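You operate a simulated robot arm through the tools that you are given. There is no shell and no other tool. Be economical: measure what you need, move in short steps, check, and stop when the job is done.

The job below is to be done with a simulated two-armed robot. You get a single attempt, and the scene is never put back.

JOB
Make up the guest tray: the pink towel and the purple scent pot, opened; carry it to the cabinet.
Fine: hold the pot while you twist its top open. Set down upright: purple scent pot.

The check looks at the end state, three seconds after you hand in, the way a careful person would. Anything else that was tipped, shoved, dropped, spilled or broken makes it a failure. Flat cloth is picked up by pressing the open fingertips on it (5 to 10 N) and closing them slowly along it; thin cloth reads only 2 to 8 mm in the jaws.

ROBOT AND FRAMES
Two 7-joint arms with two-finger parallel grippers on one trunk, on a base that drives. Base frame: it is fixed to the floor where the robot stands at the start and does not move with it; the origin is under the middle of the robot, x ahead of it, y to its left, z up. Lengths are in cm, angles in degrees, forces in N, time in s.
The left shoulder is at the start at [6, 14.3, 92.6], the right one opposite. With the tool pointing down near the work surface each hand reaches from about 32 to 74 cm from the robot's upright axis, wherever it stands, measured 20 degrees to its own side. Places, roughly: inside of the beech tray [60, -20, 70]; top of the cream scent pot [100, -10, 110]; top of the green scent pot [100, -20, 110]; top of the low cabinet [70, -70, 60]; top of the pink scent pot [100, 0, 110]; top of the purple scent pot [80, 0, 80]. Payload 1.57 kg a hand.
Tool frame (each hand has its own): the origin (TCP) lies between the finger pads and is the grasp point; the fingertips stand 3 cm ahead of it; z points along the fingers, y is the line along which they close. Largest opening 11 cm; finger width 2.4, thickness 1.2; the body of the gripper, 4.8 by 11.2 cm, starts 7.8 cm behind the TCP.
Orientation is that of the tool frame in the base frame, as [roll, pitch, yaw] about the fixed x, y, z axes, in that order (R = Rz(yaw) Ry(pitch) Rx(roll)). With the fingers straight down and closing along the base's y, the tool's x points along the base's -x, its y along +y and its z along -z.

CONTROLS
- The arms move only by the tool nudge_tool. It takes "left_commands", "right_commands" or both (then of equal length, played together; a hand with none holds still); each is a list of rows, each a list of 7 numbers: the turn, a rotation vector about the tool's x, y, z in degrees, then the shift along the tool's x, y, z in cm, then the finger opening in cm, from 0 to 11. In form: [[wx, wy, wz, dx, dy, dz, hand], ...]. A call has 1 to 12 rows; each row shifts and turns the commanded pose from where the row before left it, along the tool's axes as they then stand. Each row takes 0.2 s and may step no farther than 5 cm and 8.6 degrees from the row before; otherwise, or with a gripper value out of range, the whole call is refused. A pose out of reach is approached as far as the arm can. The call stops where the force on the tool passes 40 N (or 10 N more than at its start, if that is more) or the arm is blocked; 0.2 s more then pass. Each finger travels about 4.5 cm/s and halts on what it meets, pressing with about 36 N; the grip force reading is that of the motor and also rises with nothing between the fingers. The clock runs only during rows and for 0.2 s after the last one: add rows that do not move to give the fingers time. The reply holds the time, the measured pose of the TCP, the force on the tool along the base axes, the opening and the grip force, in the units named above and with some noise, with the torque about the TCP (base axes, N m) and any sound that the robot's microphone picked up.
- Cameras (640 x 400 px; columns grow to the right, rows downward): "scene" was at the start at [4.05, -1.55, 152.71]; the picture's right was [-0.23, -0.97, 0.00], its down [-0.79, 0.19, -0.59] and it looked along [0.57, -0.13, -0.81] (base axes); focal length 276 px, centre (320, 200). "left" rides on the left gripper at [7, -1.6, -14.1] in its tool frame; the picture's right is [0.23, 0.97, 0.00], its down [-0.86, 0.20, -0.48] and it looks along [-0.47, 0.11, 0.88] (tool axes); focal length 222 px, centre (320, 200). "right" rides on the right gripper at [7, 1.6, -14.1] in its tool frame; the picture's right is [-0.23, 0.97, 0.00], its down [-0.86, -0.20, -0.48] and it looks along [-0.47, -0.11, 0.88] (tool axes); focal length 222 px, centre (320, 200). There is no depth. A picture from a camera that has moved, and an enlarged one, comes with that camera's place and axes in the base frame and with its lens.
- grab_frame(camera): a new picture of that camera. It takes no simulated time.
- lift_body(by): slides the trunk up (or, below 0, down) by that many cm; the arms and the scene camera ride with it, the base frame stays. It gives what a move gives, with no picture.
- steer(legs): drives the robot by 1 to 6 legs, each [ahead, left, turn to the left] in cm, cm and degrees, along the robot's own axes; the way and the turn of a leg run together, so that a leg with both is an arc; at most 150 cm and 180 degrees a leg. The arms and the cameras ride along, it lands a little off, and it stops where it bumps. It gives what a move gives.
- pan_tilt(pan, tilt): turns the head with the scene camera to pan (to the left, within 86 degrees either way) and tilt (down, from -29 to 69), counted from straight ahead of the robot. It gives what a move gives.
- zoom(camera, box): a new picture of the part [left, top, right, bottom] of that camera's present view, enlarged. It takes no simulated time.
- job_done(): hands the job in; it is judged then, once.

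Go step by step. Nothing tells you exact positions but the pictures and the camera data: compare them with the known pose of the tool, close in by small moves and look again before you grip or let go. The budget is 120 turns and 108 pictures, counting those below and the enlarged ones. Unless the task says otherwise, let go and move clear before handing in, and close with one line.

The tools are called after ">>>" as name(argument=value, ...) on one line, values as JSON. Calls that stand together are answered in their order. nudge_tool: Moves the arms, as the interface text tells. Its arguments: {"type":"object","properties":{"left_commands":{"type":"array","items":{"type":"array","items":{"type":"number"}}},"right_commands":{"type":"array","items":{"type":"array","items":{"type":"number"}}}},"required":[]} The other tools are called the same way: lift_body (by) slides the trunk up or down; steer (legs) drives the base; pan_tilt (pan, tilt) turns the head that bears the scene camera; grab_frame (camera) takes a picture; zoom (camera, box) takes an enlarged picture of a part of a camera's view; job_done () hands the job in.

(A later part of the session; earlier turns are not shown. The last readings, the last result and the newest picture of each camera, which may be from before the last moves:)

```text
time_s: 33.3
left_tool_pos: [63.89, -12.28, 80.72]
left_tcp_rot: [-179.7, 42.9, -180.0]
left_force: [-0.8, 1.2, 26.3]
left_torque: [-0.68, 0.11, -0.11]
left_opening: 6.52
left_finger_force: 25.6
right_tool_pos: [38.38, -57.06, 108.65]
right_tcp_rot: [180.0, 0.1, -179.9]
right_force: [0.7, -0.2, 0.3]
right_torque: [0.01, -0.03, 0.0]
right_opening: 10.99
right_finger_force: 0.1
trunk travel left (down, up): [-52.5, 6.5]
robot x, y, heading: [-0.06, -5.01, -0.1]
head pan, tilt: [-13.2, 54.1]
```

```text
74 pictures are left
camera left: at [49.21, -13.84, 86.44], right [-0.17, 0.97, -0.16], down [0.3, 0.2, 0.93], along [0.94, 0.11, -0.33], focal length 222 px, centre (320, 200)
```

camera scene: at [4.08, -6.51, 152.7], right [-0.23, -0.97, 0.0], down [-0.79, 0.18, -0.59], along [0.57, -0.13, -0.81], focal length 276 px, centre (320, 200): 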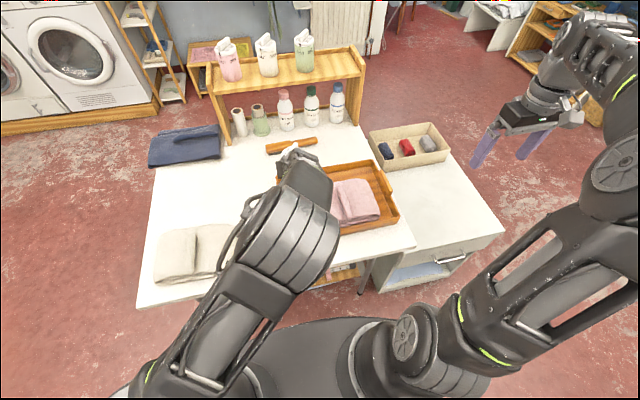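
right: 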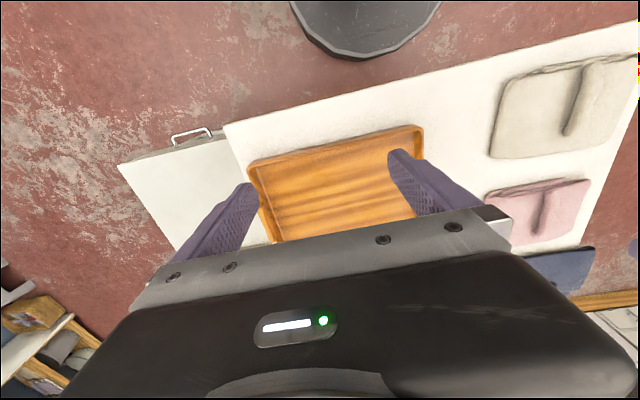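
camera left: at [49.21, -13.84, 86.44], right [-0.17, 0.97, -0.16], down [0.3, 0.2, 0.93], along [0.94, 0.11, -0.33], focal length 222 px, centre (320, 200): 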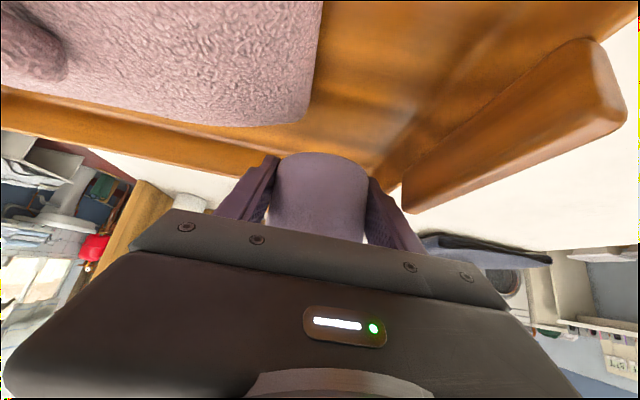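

Contact came earlier than expected, with 26 N upward: the pot has touched the towel's corner and shifted in the grip. I'll raise it and look.

>>> nudge_tool(left_commands=[[0, 0, 0, -1.35, 0, -1.47, 5], [0, 0, 0, -2, 0, -2.2, 5], [0, 0, 0, -2, 0, -2.2, 5], [0, 0, 0, 0, 0, 0, 5]], right_commands=[[0, 0, 0, 0, 4, 0, 11], [0, 0, 0, 0, 4, 0, 11], [0, 0, 0, 0, 4, 0, 11], [0, 0, 0, 0, 0, 0, 11]])

>>> grab_frame(camera="left")

>>> grab_frame(camera="right")

>>> zoom(camera="scene", box=[230, 110, 410, 222])

```text
time_s: 34.3
left_tool_pos: [63.87, -12.24, 88.35]
left_tcp_rot: [179.9, 42.5, -179.9]
left_force: [-0.5, -0.3, -1.0]
left_torque: [-0.02, 0.02, 0.0]
left_opening: 6.5
left_finger_force: 35.7
right_tool_pos: [38.61, -45.2, 108.56]
right_tcp_rot: [180.0, 0.0, -180.0]
right_force: [0.7, 0.7, -1.2]
right_torque: [0.04, 0.02, 0.01]
right_opening: 11.0
right_finger_force: 0.1
trunk travel left (down, up): [-52.5, 6.5]
robot x, y, heading: [0.1, -5.17, 0.1]
head pan, tilt: [-13.2, 54.1]
```

```text
73 pictures are left
camera left: at [49.27, -13.74, 94.08], right [-0.17, 0.97, -0.15], down [0.31, 0.2, 0.93], along [0.94, 0.11, -0.33], focal length 222 px, centre (320, 200)
```

left: 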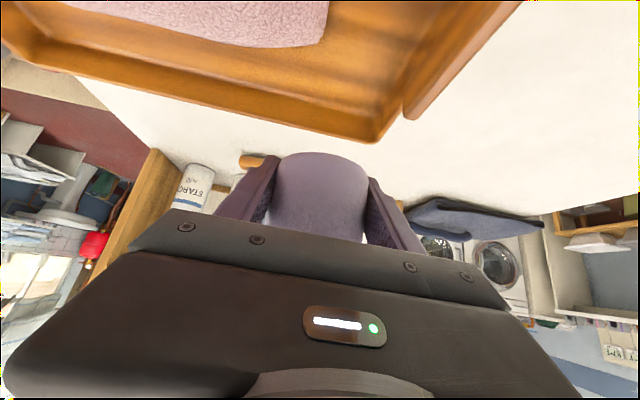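

```text
72 pictures are left
camera right: at [31.81, -43.67, 122.74], right [0.23, 0.97, 0.0], down [0.86, -0.2, 0.48], along [0.47, -0.11, -0.88], focal length 222 px, centre (320, 200)
```

right: 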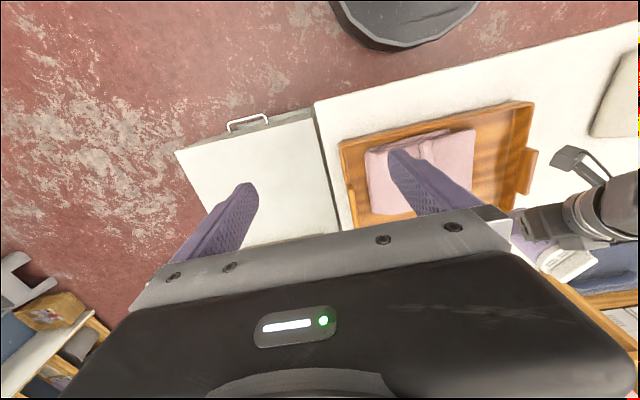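

```text
3.56 times, centred on (320, 166) of scene
camera zoom: at [4.1, -6.59, 152.7], right [-0.23, -0.97, 0.0], down [-0.79, 0.19, -0.59], along [0.57, -0.13, -0.81], focal length 982 px, centre (320, 321)
```

zoom: 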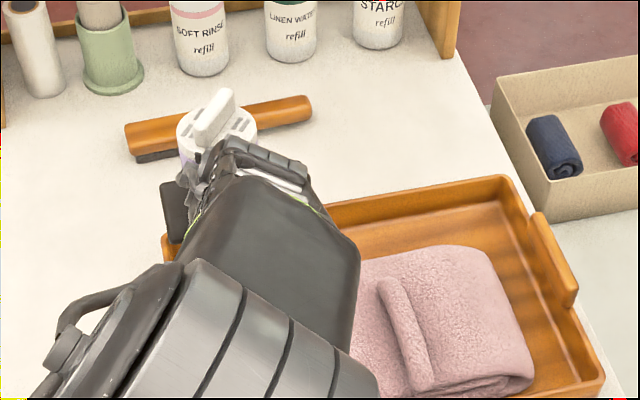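

>>> zoom(camera="right", box=[480, 130, 640, 290])

>>> zoom(camera="left", box=[220, 110, 420, 250])

```text
2.50 times, centred on (560, 210) of right
camera zoom: at [31.81, -43.67, 122.74], right [0.23, 0.97, 0.0], down [0.86, -0.2, 0.48], along [0.47, -0.11, -0.88], focal length 555 px, centre (-280, 175)
```

zoom: 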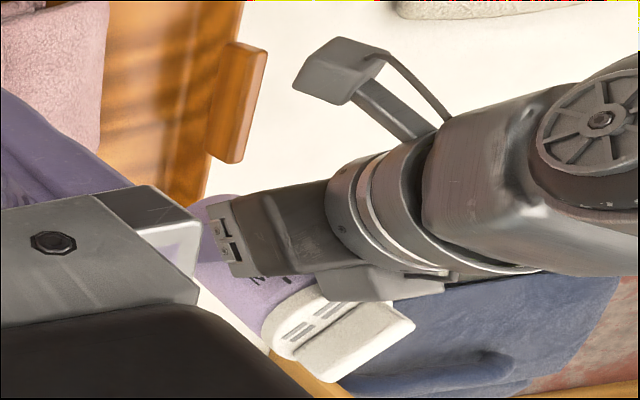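

```text
2.86 times, centred on (320, 180) of left
camera zoom: at [49.27, -13.74, 94.08], right [-0.17, 0.97, -0.15], down [0.31, 0.2, 0.93], along [0.94, 0.11, -0.33], focal length 635 px, centre (320, 257)
```

zoom: 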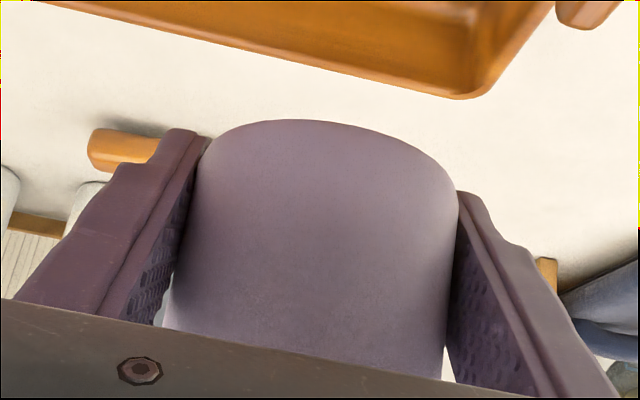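

The pot seems shifted and perhaps tilted in the grip. I'll take a close look at the lid from the scene camera to judge.

>>> zoom(camera="scene", box=[265, 125, 321, 160])

```text
11.43 times, centred on (293, 142) of scene
camera zoom: at [4.1, -6.59, 152.7], right [-0.23, -0.97, 0.0], down [-0.79, 0.19, -0.59], along [0.57, -0.13, -0.81], focal length 3157 px, centre (629, 857)
```

zoom: 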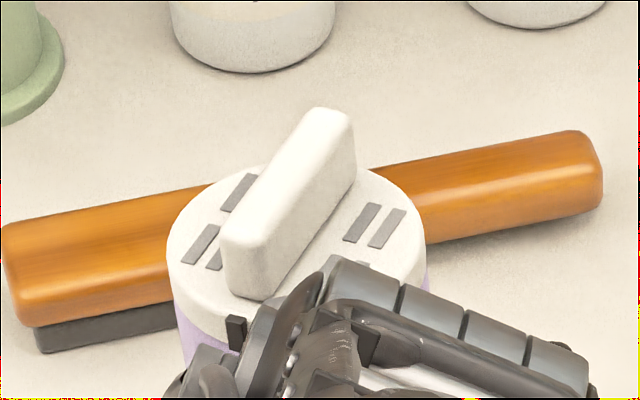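

The pot slid up about 2.7 cm in the grip and is nearly upright, with its lid top about 8.3 cm above the left TCP. I'll take it over the free table beside the tray. There the right hand will hold the lid handle (about −33° from x) while the left re-grips higher.

>>> nudge_tool(left_commands=[[0, 0, 0, 0.7, 3.8, -0.65, 5], [0, 0, 0, 0.7, 3.8, -0.65, 5], [0, 0, 0, 0.7, 3.8, -0.65, 5], [0, 0, 0, 0.7, 3.8, -0.65, 5], [0, 0, 0, 2, 0, 2.2, 5], [0, 0, 0, 2, 0, 2.2, 5], [0, 0, 0, 2, 0, 2.2, 5], [0, 0, 0, 0, 0, 0, 5]])

>>> grab_frame(camera="left")

>>> zoom(camera="scene", box=[160, 100, 320, 200])

```text
time_s: 36.1
left_tool_pos: [60.06, 2.9, 79.51]
left_tcp_rot: [-180.0, 42.6, 180.0]
left_force: [-0.8, -0.4, -0.7]
left_torque: [-0.02, -0.01, 0.01]
left_opening: 6.47
left_finger_force: 36.0
right_tool_pos: [38.58, -45.2, 108.52]
right_tcp_rot: [-180.0, 0.0, -180.0]
right_force: [0.1, -1.0, -0.1]
right_torque: [0.0, 0.02, -0.01]
right_opening: 11.01
right_finger_force: 0.1
trunk travel left (down, up): [-52.5, 6.5]
robot x, y, heading: [-0.02, -4.54, -0.1]
head pan, tilt: [-13.2, 54.1]
```

```text
67 pictures are left
camera left: at [45.47, 1.34, 85.22], right [-0.17, 0.97, -0.15], down [0.31, 0.2, 0.93], along [0.94, 0.11, -0.33], focal length 222 px, centre (320, 200)
```

left: 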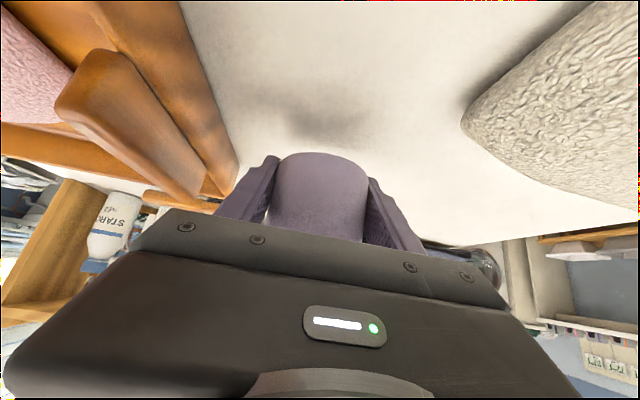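

```text
4.00 times, centred on (240, 150) of scene
camera zoom: at [4.03, -6.53, 152.71], right [-0.23, -0.97, 0.0], down [-0.79, 0.18, -0.59], along [0.57, -0.13, -0.81], focal length 1105 px, centre (640, 400)
```

zoom: 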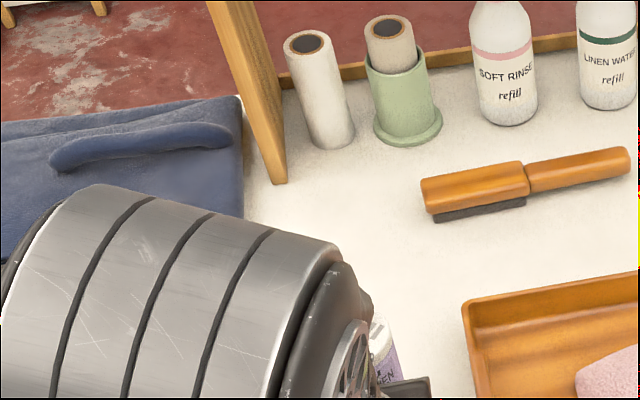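

The pot is now over free table. I'll bring the right hand over from the right side, turned about 33° to match the handle, and stop short to look.

>>> nudge_tool(right_commands=[[0, 0, 0, -2.7, 3.8, 0, 8], [0, 0, 0, -2.7, 3.8, 0, 6], [0, 0, 0, -2.7, 3.8, 0, 5], [0, 0, 0, -2.7, 3.8, 0, 5], [0, 0, 0, -2.7, 3.8, 0, 5], [0, 0, 0, -2.7, 3.8, 0, 5], [0, 0, 0, -2.7, 3.8, 0, 5], [0, 0, 0, -2.7, 3.8, 0, 5], [0, 0, 8.2, 0, 0, 0, 5], [0, 0, 8.2, 0, 0, 0, 5], [0, 0, 8.2, 0, 0, 0, 5], [0, 0, 8.1, 0, 0, 0, 5]])

>>> grab_frame(camera="right")

>>> grab_frame(camera="scene")

```text
time_s: 38.7
left_tool_pos: [60.2, 2.84, 79.46]
left_tcp_rot: [-180.0, 42.7, 179.9]
left_force: [0.4, 0.1, 0.2]
left_torque: [-0.02, -0.03, -0.01]
left_opening: 6.47
left_finger_force: 36.1
right_tool_pos: [54.82, -22.34, 108.52]
right_tcp_rot: [180.0, 0.0, 147.2]
right_force: [-0.2, 0.8, -0.5]
right_torque: [0.03, -0.01, 0.0]
right_opening: 5.01
right_finger_force: 0.1
right hand out of reach, approached as far as the arm can: row 7, 8
trunk travel left (down, up): [-52.5, 6.5]
robot x, y, heading: [0.21, -5.18, -0.2]
head pan, tilt: [-13.2, 54.1]
```

```text
65 pictures are left
camera right: at [50.04, -17.21, 122.69], right [0.72, 0.69, 0.0], down [0.61, -0.63, 0.48], along [0.33, -0.34, -0.88], focal length 222 px, centre (320, 200)
```

right: 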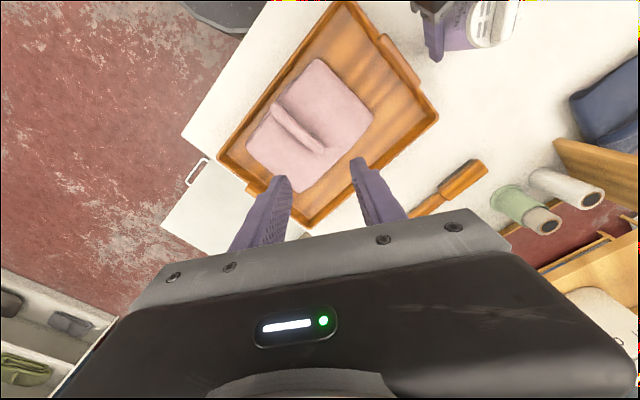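

```text
64 pictures are left
camera scene: at [4.07, -6.52, 152.7], right [-0.23, -0.97, 0.0], down [-0.79, 0.18, -0.59], along [0.57, -0.13, -0.81], focal length 276 px, centre (320, 200)
```

scene: 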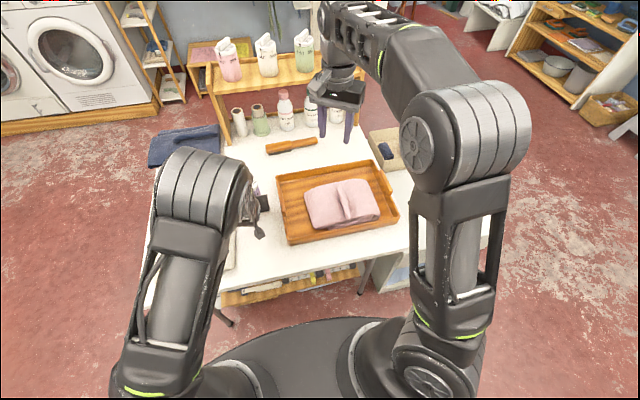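

The right arm is limited at that height, so I'll lower it and then approach the pot.

>>> nudge_tool(right_commands=[[0, 0, 0, 0, 0, 2.5, 5], [0, 0, 0, 0, 0, 2.5, 5], [0, 0, 0, 0, 0, 2, 5], [0, 0, 0, 1.5, 4.03, 0, 5], [0, 0, 0, 1.5, 4.03, 0, 5], [0, 0, 0, 1.5, 4.03, 0, 5], [0, 0, 0, 1.5, 4.03, 0, 5], [0, 0, 0, 0, 0, 0, 5]])

>>> grab_frame(camera="right")

>>> grab_frame(camera="scene")

```text
time_s: 40.5
left_tool_pos: [60.08, 2.75, 79.56]
left_tcp_rot: [-180.0, 42.6, -180.0]
left_force: [-0.4, 0.4, -0.1]
left_torque: [-0.01, 0.01, -0.01]
left_opening: 6.45
left_finger_force: 35.9
right_tool_pos: [58.34, -5.49, 101.54]
right_tcp_rot: [-180.0, 0.0, 147.3]
right_force: [-0.7, -0.8, -0.8]
right_torque: [0.05, 0.01, 0.0]
right_opening: 5.02
right_finger_force: 0.0
trunk travel left (down, up): [-52.5, 6.5]
robot x, y, heading: [0.08, -4.88, 0.1]
head pan, tilt: [-13.2, 54.1]
```

```text
63 pictures are left
camera right: at [53.61, -0.42, 115.66], right [0.72, 0.7, 0.0], down [0.61, -0.63, 0.48], along [0.33, -0.34, -0.88], focal length 222 px, centre (320, 200)
```

right: 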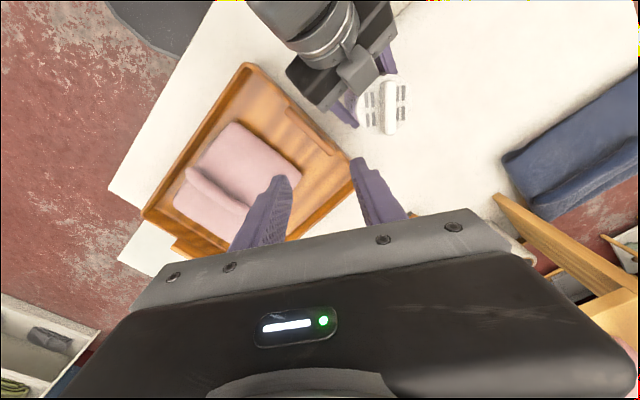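

```text
62 pictures are left
camera scene: at [4.05, -6.56, 152.71], right [-0.23, -0.97, 0.0], down [-0.79, 0.19, -0.59], along [0.57, -0.13, -0.81], focal length 276 px, centre (320, 200)
```

scene: 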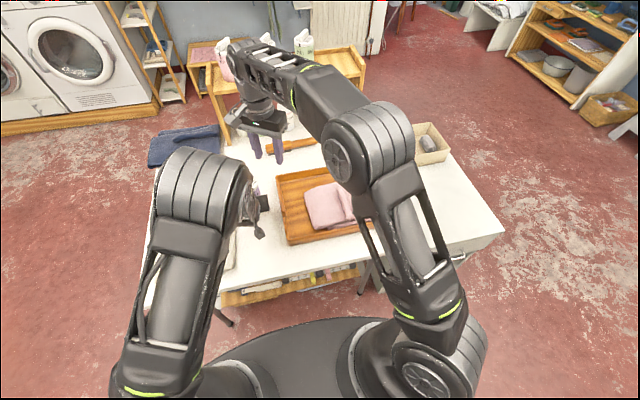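

The right camera shows the lid handle centred at about [61, 2.8], direction −33°, which matches the hand. I'll move directly above it.

>>> nudge_tool(right_commands=[[0, 0, 0, 0.8, 2.8, 1, 5], [0, 0, 0, 0.8, 2.8, 1, 5], [0, 0, 0, 0.7, 2.8, 1, 5], [0, 0, 0, 0, 0, 0, 5]])

>>> grab_frame(camera="right")

```text
time_s: 41.5
left_tool_pos: [60.29, 2.91, 79.47]
left_tcp_rot: [-179.8, 42.6, 180.0]
left_force: [0.6, -1.5, -0.5]
left_torque: [0.02, 0.01, 0.03]
left_opening: 6.47
left_finger_force: 35.9
right_tool_pos: [59.76, -0.9, 99.97]
right_tcp_rot: [179.8, 0.1, 147.3]
right_force: [-0.6, -0.3, 0.5]
right_torque: [0.04, -0.02, 0.01]
right_opening: 5.02
right_finger_force: 0.1
right hand out of reach, approached as far as the arm can: row 2, 3
trunk travel left (down, up): [-52.5, 6.5]
robot x, y, heading: [-0.05, -4.85, -0.3]
head pan, tilt: [-13.2, 54.1]
```

```text
61 pictures are left
camera right: at [54.89, 4.2, 114.05], right [0.72, 0.7, 0.0], down [0.61, -0.63, 0.48], along [0.34, -0.34, -0.88], focal length 222 px, centre (320, 200)
```

right: 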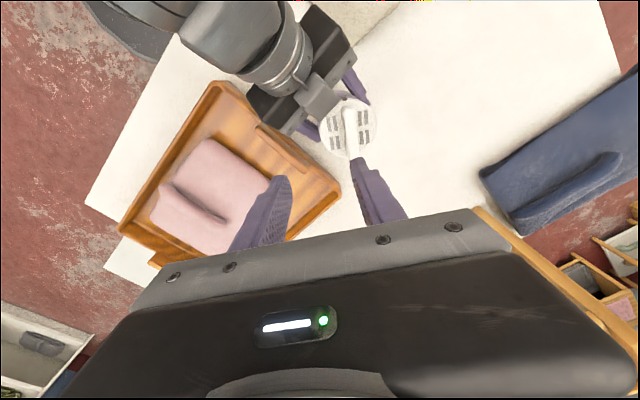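

The right arm can't quite reach there, so I'll bring the pot to the right, above the tray's left end but clear of it, with the right hand waiting over that spot.

>>> nudge_tool(right_commands=[[0, 0, 0, -1.3, -3.4, 0, 5], [0, 0, 0, -1.3, -3.4, 0, 5], [0, 0, 0, 0, 0, 0, 5], [0, 0, 0, 0, 0, 0, 5], [0, 0, 0, 0, 0, 0, 5], [0, 0, 0, 0, 0, 0, 5]], left_commands=[[0, 0, 0, -1.69, 0, -1.84, 5], [0, 0, 0, -1.69, 0, -1.84, 5], [0, 0, 0, 0.6, -3.6, -0.5, 5], [0, 0, 0, 0.6, -3.6, -0.5, 5], [0, 0, 0, 0.5, -3.7, -0.5, 5], [0, 0, 0, 0, 0, 0, 5]])

>>> grab_frame(camera="right")

>>> grab_frame(camera="scene")

```text
time_s: 42.9
left_tool_pos: [57.72, -8.19, 84.55]
left_tcp_rot: [-179.7, 42.8, -179.9]
left_force: [-1.9, -1.1, 4.9]
left_torque: [-0.32, -0.03, -0.08]
left_opening: 6.49
left_finger_force: 36.0
right_tool_pos: [58.24, -8.06, 99.99]
right_tcp_rot: [-180.0, 0.0, 147.3]
right_force: [0.5, -0.1, -0.4]
right_torque: [0.0, 0.0, 0.04]
right_opening: 5.03
right_finger_force: 0.0
trunk travel left (down, up): [-52.5, 6.5]
robot x, y, heading: [0.06, -4.79, 0.2]
head pan, tilt: [-13.2, 54.1]
```

```text
60 pictures are left
camera right: at [53.42, -3.0, 114.01], right [0.72, 0.7, 0.0], down [0.61, -0.63, 0.48], along [0.33, -0.34, -0.88], focal length 222 px, centre (320, 200)
```

right: 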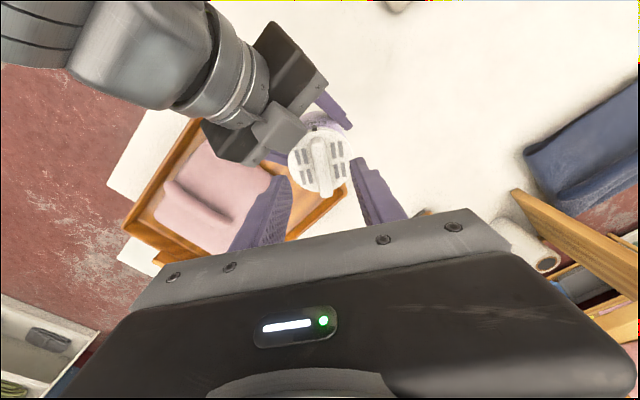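

```text
59 pictures are left
camera scene: at [3.98, -6.52, 152.71], right [-0.23, -0.97, 0.0], down [-0.79, 0.19, -0.59], along [0.57, -0.13, -0.81], focal length 276 px, centre (320, 200)
```

scene: 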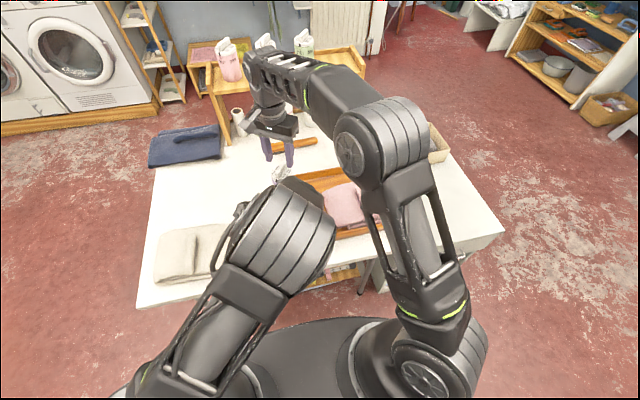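

The left hand feels a slight 5 N upward touch, probably on the tray's raised handle. I'll lift both hands a little and check.

>>> nudge_tool(right_commands=[[0, 0, 0, 0, 0, -1.2, 5], [0, 0, 0, 0, 0, 0, 5], [0, 0, 0, 0, 0, 0, 5]], left_commands=[[0, 0, 0, 0, 0, 0, 5], [0, 0, 0, -1.01, 0, -1.1, 5], [0, 0, 0, 0, 0, 0, 5]])

>>> zoom(camera="right", box=[220, 80, 420, 220])

>>> zoom(camera="scene", box=[220, 100, 380, 200])

```text
time_s: 43.7
left_tool_pos: [57.78, -7.92, 85.84]
left_tcp_rot: [180.0, 42.4, -180.0]
left_force: [-0.4, -0.3, -0.4]
left_torque: [-0.01, -0.01, -0.02]
left_opening: 6.47
left_finger_force: 35.9
right_tool_pos: [58.47, -8.03, 100.97]
right_tcp_rot: [-180.0, 0.1, 147.3]
right_force: [0.4, 0.5, 0.3]
right_torque: [0.02, -0.01, -0.01]
right_opening: 5.03
right_finger_force: 0.0
trunk travel left (down, up): [-52.5, 6.5]
robot x, y, heading: [-0.4, -4.96, 0.0]
head pan, tilt: [-13.2, 54.1]
```

```text
2.86 times, centred on (320, 150) of right
camera zoom: at [53.54, -2.98, 115.16], right [0.72, 0.7, 0.0], down [0.61, -0.63, 0.48], along [0.33, -0.34, -0.88], focal length 635 px, centre (320, 343)
```

zoom: 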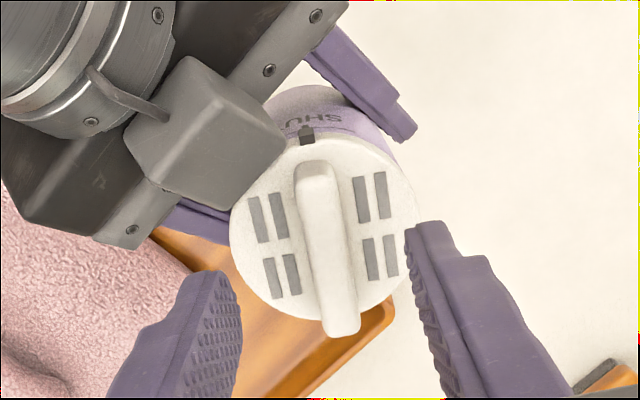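

```text
4.00 times, centred on (300, 150) of scene
camera zoom: at [4.1, -6.52, 152.7], right [-0.23, -0.97, 0.0], down [-0.79, 0.18, -0.59], along [0.57, -0.13, -0.81], focal length 1105 px, centre (400, 400)
```

zoom: 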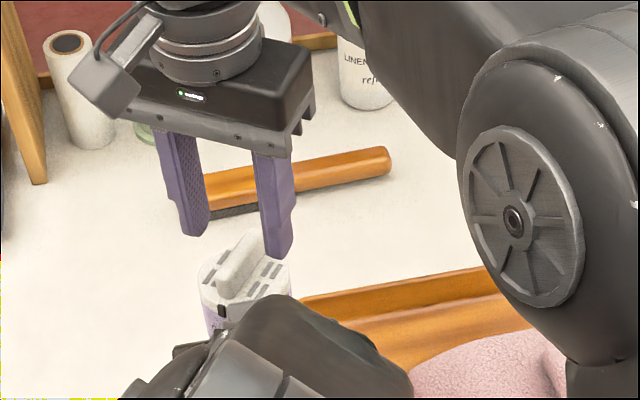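

I have a clear view: the marker is at SHUT, and the handle is centred between the right fingertips at about −35°. I'll descend around the handle.

>>> nudge_tool(right_commands=[[0, 0, 2.5, 0, 0, 1, 4], [0, 0, 0, 0, 0, 0.8, 4], [0, 0, 0, 0, 0, 0.5, 4], [0, 0, 0, 0, 0, 0.3, 4], [0, 0, 0, 0, 0, 0, 4]])

>>> zoom(camera="right", box=[220, 80, 420, 220])

>>> zoom(camera="scene", box=[240, 120, 320, 170])

```text
time_s: 44.9
left_tool_pos: [57.81, -8.01, 85.89]
left_tcp_rot: [-179.8, 42.6, -179.9]
left_force: [-0.5, 0.0, -1.1]
left_torque: [0.0, 0.0, 0.01]
left_opening: 6.45
left_finger_force: 36.0
right_tool_pos: [58.3, -8.04, 98.52]
right_tcp_rot: [179.9, 0.0, 144.7]
right_force: [-0.2, 0.5, 0.4]
right_torque: [0.01, -0.01, 0.0]
right_opening: 3.99
right_finger_force: 0.0
trunk travel left (down, up): [-52.5, 6.5]
robot x, y, heading: [-0.07, -5.07, -0.1]
head pan, tilt: [-13.2, 54.1]
```

```text
2.86 times, centred on (320, 150) of right
camera zoom: at [53.79, -2.73, 112.62], right [0.75, 0.66, 0.0], down [0.58, -0.66, 0.48], along [0.32, -0.36, -0.88], focal length 635 px, centre (320, 343)
```

zoom: 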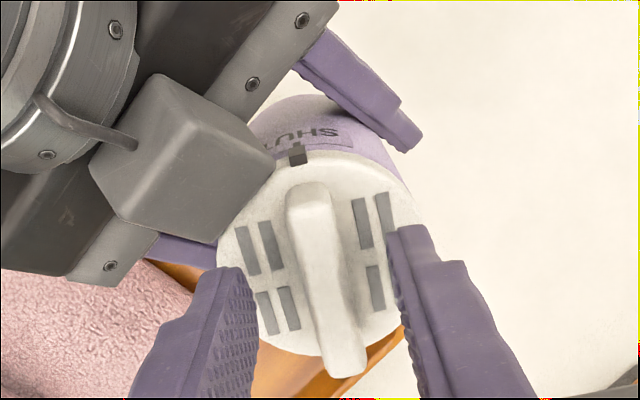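

```text
8.00 times, centred on (280, 145) of scene
camera zoom: at [4.06, -6.53, 152.7], right [-0.23, -0.97, 0.0], down [-0.79, 0.18, -0.59], along [0.57, -0.13, -0.81], focal length 2210 px, centre (640, 640)
```

zoom: 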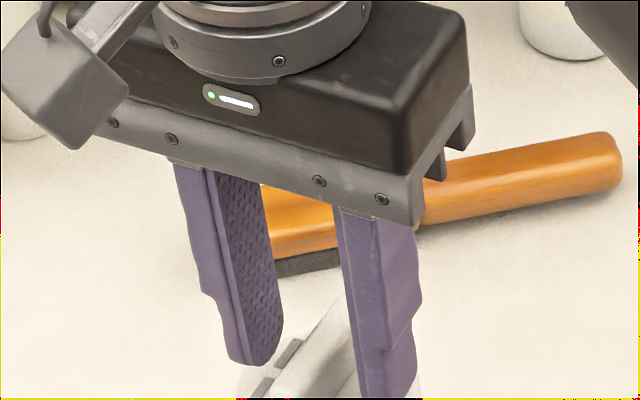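

>>> nudge_tool(right_commands=[[0, 0, 0, -0.3, 0, 0.4, 4], [0, 0, 0, 0, 0, 0.3, 4], [0, 0, 0, 0, 0, 0.2, 4], [0, 0, 0, 0, 0, 0, 4]])

>>> zoom(camera="right", box=[220, 80, 420, 220])

>>> zoom(camera="scene", box=[240, 140, 320, 190])

```text
time_s: 45.9
left_tool_pos: [57.8, -7.92, 85.79]
left_tcp_rot: [180.0, 42.5, 180.0]
left_force: [1.2, -1.6, -7.3]
left_torque: [0.13, -0.03, -0.01]
left_opening: 6.47
left_finger_force: 36.3
right_tool_pos: [58.57, -8.21, 97.59]
right_tcp_rot: [-179.9, -0.1, 144.8]
right_force: [-0.8, 0.3, 6.1]
right_torque: [-0.07, 0.19, 0.02]
right_opening: 4.05
right_finger_force: 0.5
trunk travel left (down, up): [-52.5, 6.5]
robot x, y, heading: [0.01, -4.86, 0.0]
head pan, tilt: [-13.2, 54.1]
```

```text
2.86 times, centred on (320, 150) of right
camera zoom: at [54.01, -2.9, 111.76], right [0.75, 0.66, 0.0], down [0.58, -0.66, 0.48], along [0.32, -0.36, -0.88], focal length 635 px, centre (320, 343)
```

zoom: 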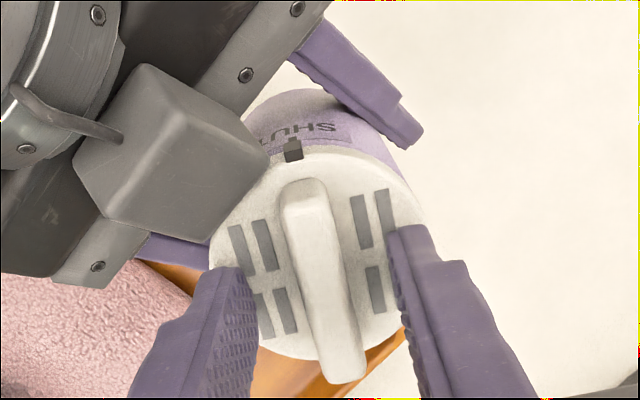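

```text
8.00 times, centred on (280, 165) of scene
camera zoom: at [4.06, -6.53, 152.7], right [-0.23, -0.97, 0.0], down [-0.79, 0.18, -0.59], along [0.57, -0.13, -0.81], focal length 2210 px, centre (640, 480)
```

zoom: 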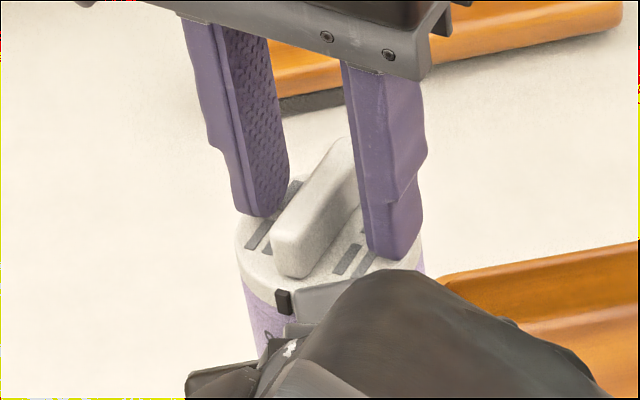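

The tips touch the lid with the handle between them. I'll back off 0.2 cm and close on the handle.

>>> nudge_tool(right_commands=[[0, 0, 0, 0, 0, -0.2, 3.2], [0, 0, 0, 0, 0, 0, 2.6], [0, 0, 0, 0, 0, 0, 2.1], [0, 0, 0, 0, 0, 0, 1.6], [0, 0, 0, 0, 0, 0, 1.1], [0, 0, 0, 0, 0, 0, 0.6], [0, 0, 0, 0, 0, 0, 0.3], [0, 0, 0, 0, 0, 0, 0.3]])

>>> zoom(camera="right", box=[220, 80, 420, 220])

```text
time_s: 47.7
left_tool_pos: [57.89, -8.09, 86.04]
left_tcp_rot: [-180.0, 42.6, 179.8]
left_force: [-7.0, -8.4, 3.0]
left_torque: [1.39, -0.85, -0.1]
left_opening: 6.47
left_finger_force: 35.8
right_tool_pos: [58.54, -8.1, 97.77]
right_tcp_rot: [179.9, 0.1, 144.8]
right_force: [7.6, 9.5, -2.1]
right_torque: [-0.43, -0.04, 0.02]
right_opening: 1.28
right_finger_force: 29.3
trunk travel left (down, up): [-52.5, 6.5]
robot x, y, heading: [0.01, -4.98, 0.1]
head pan, tilt: [-13.2, 54.1]
```

```text
2.86 times, centred on (320, 150) of right
camera zoom: at [54.01, -2.85, 111.94], right [0.75, 0.67, 0.0], down [0.58, -0.66, 0.48], along [0.32, -0.36, -0.88], focal length 635 px, centre (320, 343)
```

zoom: 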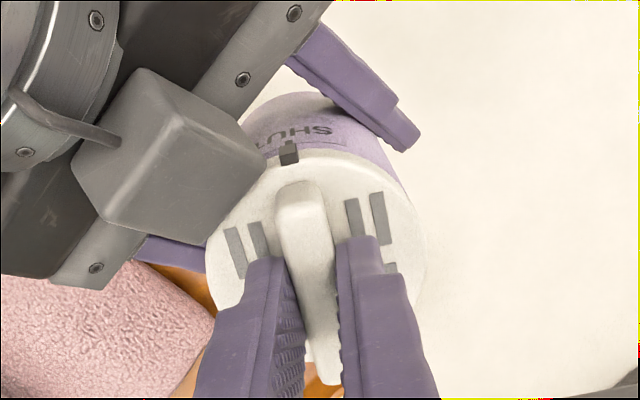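

The handle is gripped (1.28 cm). Now the left opens, moves up 2.7 cm along the pot and grips the body again, while the right hand holds the pot.

>>> nudge_tool(left_commands=[[0, 0, 0, 0, 0, 0, 7], [0, 0, 0, 0, 0, 0, 8], [0, 0, 0, 0, 0, 0, 8.5], [0, 0, 0, 0, 0, 0, 8.5], [0, 0, 0, 0, 0, 0, 8.5]])

>>> grab_frame(camera="left")

>>> zoom(camera="right", box=[220, 80, 420, 220])

```text
time_s: 48.9
left_tool_pos: [57.86, -8.04, 86.08]
left_tcp_rot: [-179.9, 42.6, -179.9]
left_force: [0.3, -0.3, 0.1]
left_torque: [-0.02, 0.0, -0.01]
left_opening: 8.49
left_finger_force: 0.0
right_tool_pos: [58.64, -8.22, 97.81]
right_tcp_rot: [180.0, -0.1, 144.8]
right_force: [0.9, 0.6, 0.4]
right_torque: [-0.05, -0.01, -0.02]
right_opening: 1.2
right_finger_force: 28.6
trunk travel left (down, up): [-52.5, 6.5]
robot x, y, heading: [0.04, -5.21, -0.1]
head pan, tilt: [-13.2, 54.1]
```

```text
51 pictures are left
camera left: at [43.21, -9.51, 91.71], right [-0.17, 0.97, -0.15], down [0.31, 0.2, 0.93], along [0.94, 0.11, -0.33], focal length 222 px, centre (320, 200)
```

left: 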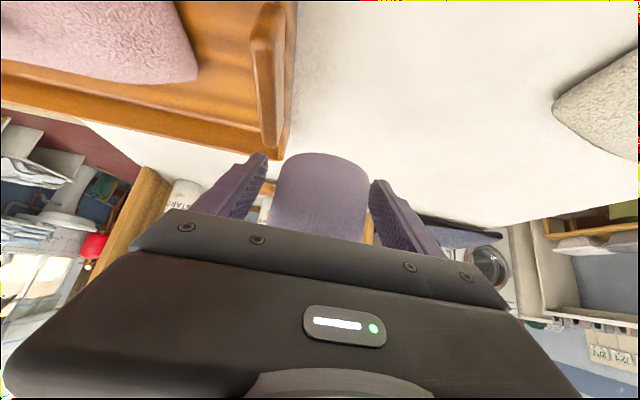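

```text
2.86 times, centred on (320, 150) of right
camera zoom: at [54.01, -2.9, 111.94], right [0.75, 0.66, 0.0], down [0.58, -0.66, 0.48], along [0.32, -0.36, -0.88], focal length 635 px, centre (320, 343)
```

zoom: 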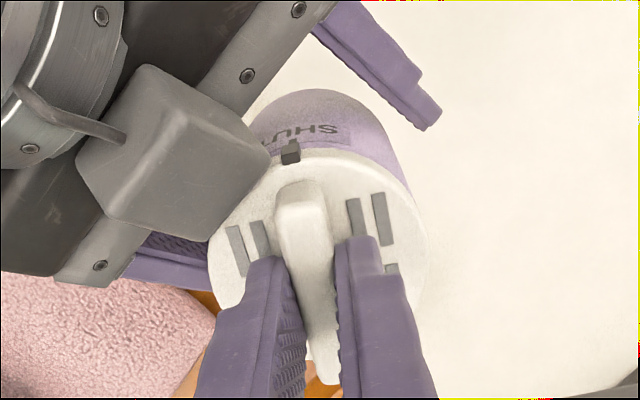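

The pot hangs steadily from the right hand. I'll raise the left hand along the body, slightly forward, and re-grip.

>>> nudge_tool(left_commands=[[0, 0, 0, -0.8, 0, -0.5, 8.5], [0, 0, 0, -0.8, 0, -0.5, 8.5], [0, 0, 0, -0.74, 0, -0.5, 8.5], [0, 0, 0, 0, 0, 0, 7.5], [0, 0, 0, 0, 0, 0, 7], [0, 0, 0, 0, 0, 0, 6.5], [0, 0, 0, 0, 0, 0, 6], [0, 0, 0, 0, 0, 0, 5.5], [0, 0, 0, 0, 0, 0, 5], [0, 0, 0, 0, 0, 0, 5]])

>>> grab_frame(camera="left")

>>> grab_frame(camera="right")

```text
time_s: 51.1
left_tool_pos: [58.62, -7.9, 88.51]
left_tcp_rot: [-179.9, 42.6, -180.0]
left_force: [0.0, -0.4, 2.0]
left_torque: [0.39, 0.25, -0.02]
left_opening: 6.55
left_finger_force: 36.0
right_tool_pos: [58.53, -8.18, 97.84]
right_tcp_rot: [-180.0, 0.0, 144.8]
right_force: [0.4, 0.5, -2.6]
right_torque: [-0.41, -0.25, 0.01]
right_opening: 1.19
right_finger_force: 29.4
trunk travel left (down, up): [-52.5, 6.5]
robot x, y, heading: [0.04, -5.13, -0.2]
head pan, tilt: [-13.2, 54.1]
```

```text
49 pictures are left
camera left: at [43.95, -9.48, 94.33], right [-0.17, 0.97, -0.15], down [0.31, 0.2, 0.93], along [0.94, 0.11, -0.33], focal length 222 px, centre (320, 200)
```

left: 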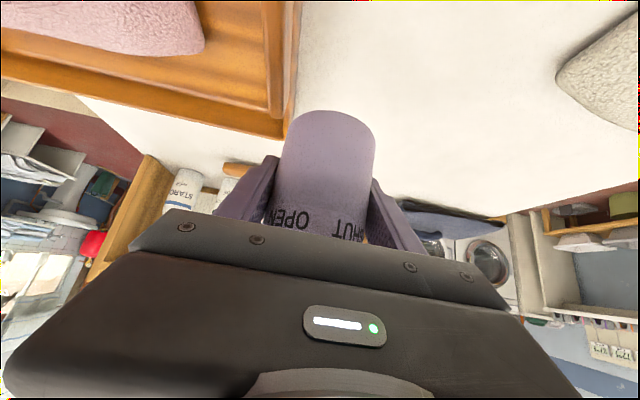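

```text
48 pictures are left
camera right: at [54.01, -2.9, 111.92], right [0.75, 0.66, 0.0], down [0.58, -0.66, 0.48], along [0.32, -0.36, -0.88], focal length 222 px, centre (320, 200)
```

right: 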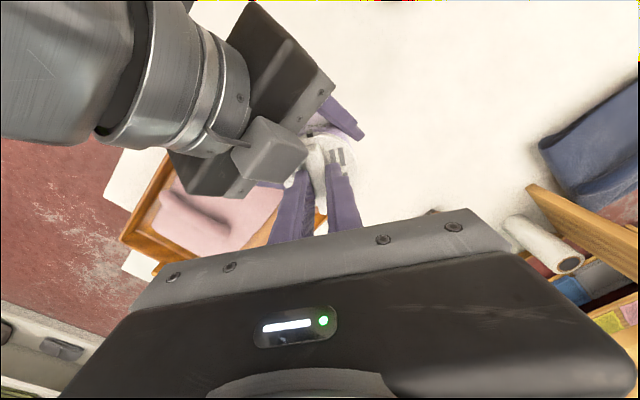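

The left now holds the body about 4.4 cm above its base, and the right holds the handle. I'll twist counterclockwise from SHUT toward OPEN, first half.

>>> nudge_tool(right_commands=[[0, 0, -4, 0, 0, 0, 0.3], [0, 0, -6, 0, 0, 0, 0.3], [0, 0, -6, 0, 0, 0, 0.3], [0, 0, -6, 0, 0, 0, 0.3], [0, 0, -6, 0, 0, 0, 0.3], [0, 0, -6, 0, 0, 0, 0.3], [0, 0, 0, 0, 0, 0, 0.3]])

>>> zoom(camera="right", box=[220, 80, 420, 220])

>>> zoom(camera="scene", box=[250, 130, 314, 170])

```text
time_s: 52.7
left_tool_pos: [58.63, -8.03, 88.59]
left_tcp_rot: [-179.9, 42.6, 179.8]
left_force: [-4.9, -6.3, 3.9]
left_torque: [0.34, -0.16, 0.02]
left_opening: 6.51
left_finger_force: 36.5
right_tool_pos: [58.62, -8.02, 97.77]
right_tcp_rot: [179.9, 0.0, 178.9]
right_force: [4.9, 8.0, -3.7]
right_torque: [0.33, -0.32, -0.03]
right_opening: 1.18
right_finger_force: 29.0
trunk travel left (down, up): [-52.5, 6.5]
robot x, y, heading: [-0.26, -5.05, 0.1]
head pan, tilt: [-13.2, 54.1]
```

```text
2.86 times, centred on (320, 150) of right
camera zoom: at [51.83, -6.45, 111.97], right [0.25, 0.97, 0.0], down [0.85, -0.22, 0.48], along [0.46, -0.12, -0.88], focal length 635 px, centre (320, 343)
```

zoom: 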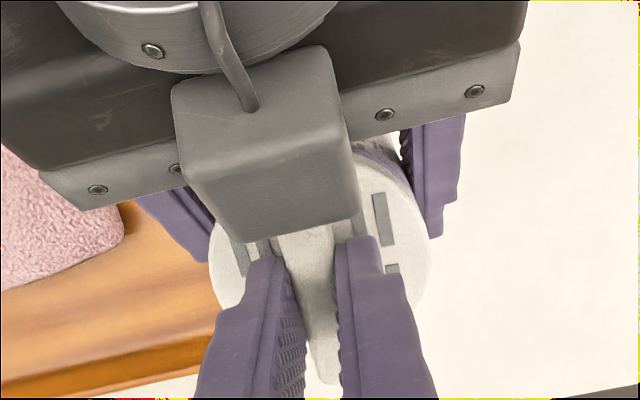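

```text
10.00 times, centred on (282, 150) of scene
camera zoom: at [4.06, -6.53, 152.7], right [-0.23, -0.97, 0.0], down [-0.79, 0.18, -0.59], along [0.57, -0.13, -0.81], focal length 2762 px, centre (700, 700)
```

zoom: 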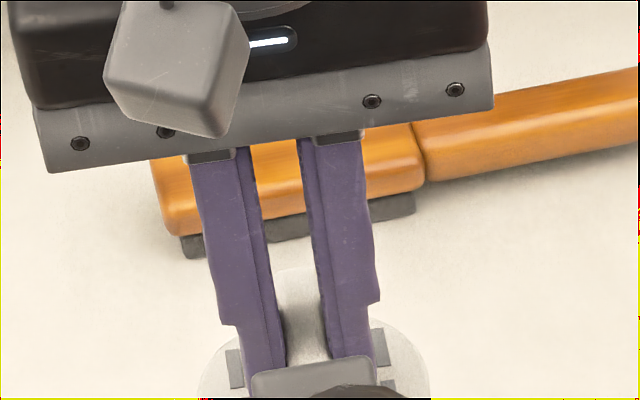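

The lid turns with the hand, now halfway. I'll continue.

>>> nudge_tool(right_commands=[[0, 0, -6, 0, 0, 0, 0.3], [0, 0, -6, 0, 0, 0, 0.3], [0, 0, -6, 0, 0, 0, 0.3], [0, 0, -6, 0, 0, 0, 0.3], [0, 0, -4, 0, 0, 0, 0.3], [0, 0, 0, 0, 0, 0, 0.3]])

>>> zoom(camera="right", box=[220, 80, 420, 220])

```text
time_s: 54.1
left_tool_pos: [58.65, -8.12, 88.43]
left_tcp_rot: [-179.9, 42.6, 179.9]
left_force: [-5.6, -14.9, 1.9]
left_torque: [0.46, -0.35, 0.04]
left_opening: 6.49
left_finger_force: 36.3
right_tool_pos: [58.65, -8.07, 97.96]
right_tcp_rot: [179.8, 0.1, -153.1]
right_force: [5.7, 14.4, -2.3]
right_torque: [0.85, -0.2, -0.03]
right_opening: 1.24
right_finger_force: 29.1
trunk travel left (down, up): [-52.5, 6.5]
robot x, y, heading: [-0.09, -4.92, -0.3]
head pan, tilt: [-13.2, 54.1]
```

```text
2.86 times, centred on (320, 150) of right
camera zoom: at [51.81, -9.89, 111.96], right [-0.24, 0.97, 0.0], down [0.85, 0.21, 0.48], along [0.46, 0.12, -0.88], focal length 635 px, centre (320, 343)
```

zoom: 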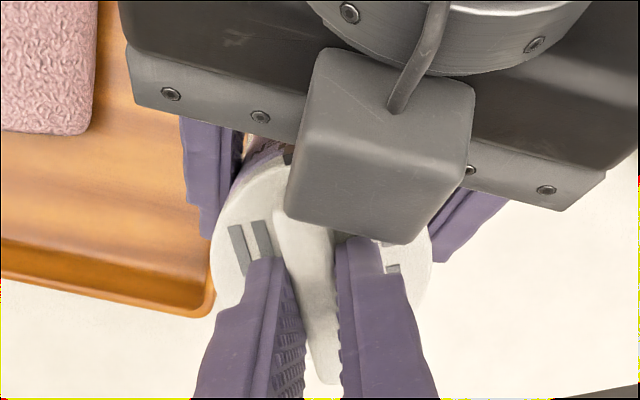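

>>> zoom(camera="scene", box=[250, 140, 314, 180])

```text
10.00 times, centred on (282, 160) of scene
camera zoom: at [4.06, -6.53, 152.7], right [-0.23, -0.97, 0.0], down [-0.79, 0.18, -0.59], along [0.57, -0.13, -0.81], focal length 2762 px, centre (700, 600)
```

zoom: 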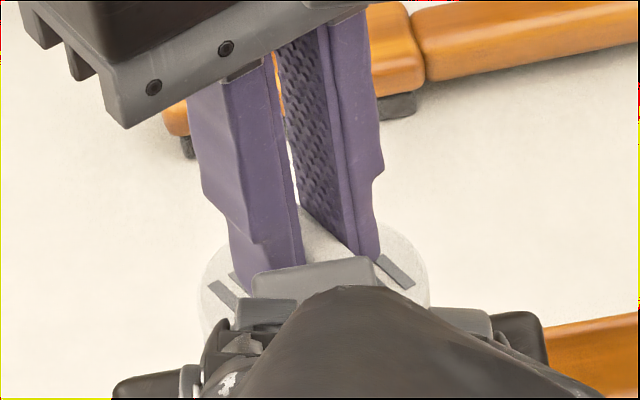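

Turned about 62°. The ticks I measured earlier are about 70° apart, so I'll turn the rest in small steps and watch the torque.

>>> nudge_tool(right_commands=[[0, 0, -3, 0, 0, 0, 0.3], [0, 0, -3, 0, 0, 0, 0.3], [0, 0, -2, 0, 0, 0, 0.3], [0, 0, 0, 0, 0, 0, 0.3]])

>>> zoom(camera="left", box=[220, 90, 420, 230])

```text
time_s: 55.1
left_tool_pos: [58.5, -7.88, 88.63]
left_tcp_rot: [-180.0, 42.5, 179.9]
left_force: [-1.9, -20.2, -3.0]
left_torque: [0.85, -0.29, 0.34]
left_opening: 6.5
left_finger_force: 36.0
right_tool_pos: [58.68, -7.99, 97.91]
right_tcp_rot: [179.9, 0.1, -145.1]
right_force: [3.5, 20.0, 2.9]
right_torque: [1.03, -0.03, -0.36]
right_opening: 1.22
right_finger_force: 29.7
trunk travel left (down, up): [-52.5, 6.5]
robot x, y, heading: [0.16, -4.87, 0.2]
head pan, tilt: [-13.2, 54.1]
```

```text
2.86 times, centred on (320, 160) of left
camera zoom: at [43.92, -9.52, 94.31], right [-0.17, 0.97, -0.15], down [0.31, 0.2, 0.93], along [0.94, 0.11, -0.33], focal length 635 px, centre (320, 314)
```

zoom: 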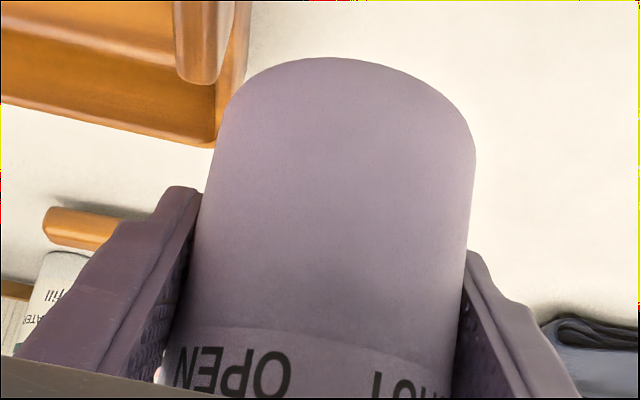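

The torque about z rose to 0.36 N m: the lid is at its open stop, about 70° from shut. I'll release the handle and raise the right hand straight up.

>>> nudge_tool(right_commands=[[0, 0, 0, 0, 0, 0, 2], [0, 0, 0, 0, 0, 0, 3.2], [0, 0, 0, 0, 0, 0, 3.8], [0, 0, 0, 0, 0, -1, 3.8], [0, 0, 0, 0, 0, -1.5, 3.8], [0, 0, 0, 0, 0, -1.5, 3.8], [0, 0, 0, 0, 0, 0, 3.8]])

>>> grab_frame(camera="right")

```text
time_s: 56.7
left_tool_pos: [58.48, -7.99, 88.59]
left_tcp_rot: [179.9, 42.6, 180.0]
left_force: [-0.1, -0.3, 0.1]
left_torque: [0.01, 0.03, -0.02]
left_opening: 6.49
left_finger_force: 35.8
right_tool_pos: [58.66, -8.07, 101.82]
right_tcp_rot: [179.9, -0.1, -145.1]
right_force: [0.3, -0.1, 0.8]
right_torque: [0.0, -0.01, 0.01]
right_opening: 3.79
right_finger_force: 0.0
trunk travel left (down, up): [-52.5, 6.5]
robot x, y, heading: [-0.19, -4.84, 0.2]
head pan, tilt: [-13.2, 54.1]
```

```text
42 pictures are left
camera right: at [52.16, -10.84, 115.97], right [-0.37, 0.93, 0.0], down [0.82, 0.32, 0.48], along [0.44, 0.18, -0.88], focal length 222 px, centre (320, 200)
```

right: 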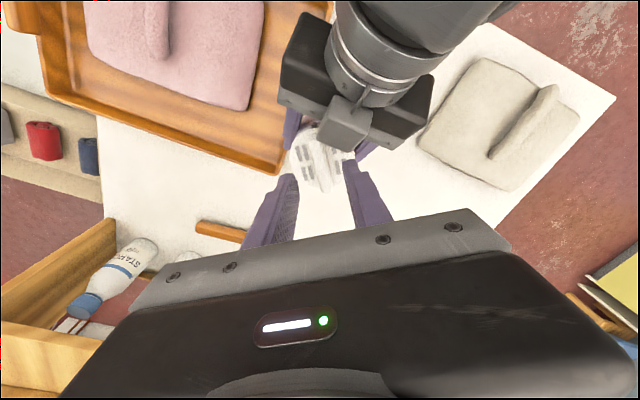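

The pot stays held by the left hand with the lid on and turned. I'll take the right hand up and to the right, square it, and use it to shift the towel slightly to give the pot more room.

>>> nudge_tool(right_commands=[[0, 0, 0, 0, 0, -1.5, 4], [0, 0, 0, 2.29, -3.28, 0, 5], [0, 0, 0, 2.29, -3.28, 0, 6], [0, 0, 0, 2.29, -3.28, 0, 6], [0, 0, 8.5, 0, 0, 0, 6], [0, 0, 8.5, 0, 0, 0, 6], [0, 0, 8.5, 0, 0, 0, 6], [0, 0, 8.5, 0, 0, 0, 6], [0, 0, 0.9, 0, 0, 0, 6], [0, 0, 0, 3.5, -3.3, 0, 6], [0, 0, 0, 3.5, -3.3, 0, 6], [0, 0, 0, 0, 0, 0, 6]])

>>> grab_frame(camera="right")

>>> grab_frame(camera="scene")

```text
time_s: 59.3
left_tool_pos: [58.72, -7.89, 88.57]
left_tcp_rot: [-179.9, 42.6, -179.9]
left_force: [0.0, -0.4, -0.1]
left_torque: [0.04, 0.01, 0.0]
left_opening: 6.46
left_finger_force: 35.9
right_tool_pos: [51.48, -26.79, 103.34]
right_tcp_rot: [-180.0, 0.1, -180.0]
right_force: [0.2, -0.2, -0.2]
right_torque: [0.0, 0.02, 0.03]
right_opening: 6.0
right_finger_force: 0.1
trunk travel left (down, up): [-52.5, 6.5]
robot x, y, heading: [-0.39, -4.97, -0.0]
head pan, tilt: [-13.2, 54.1]
```

```text
41 pictures are left
camera right: at [44.72, -25.21, 117.44], right [0.23, 0.97, 0.0], down [0.85, -0.2, 0.48], along [0.47, -0.11, -0.88], focal length 222 px, centre (320, 200)
```

right: 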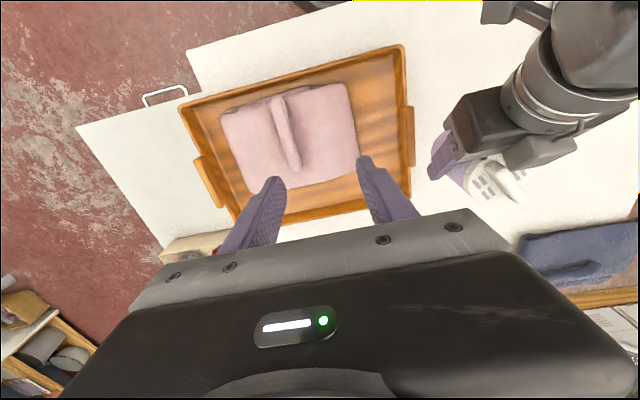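

```text
40 pictures are left
camera scene: at [4.1, -6.51, 152.7], right [-0.23, -0.97, 0.0], down [-0.79, 0.18, -0.59], along [0.57, -0.13, -0.81], focal length 276 px, centre (320, 200)
```

scene: 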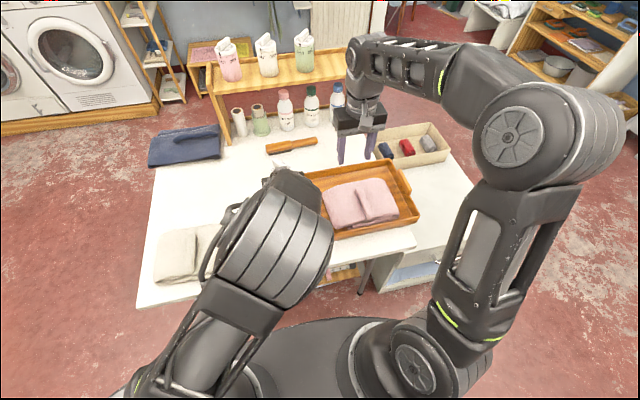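

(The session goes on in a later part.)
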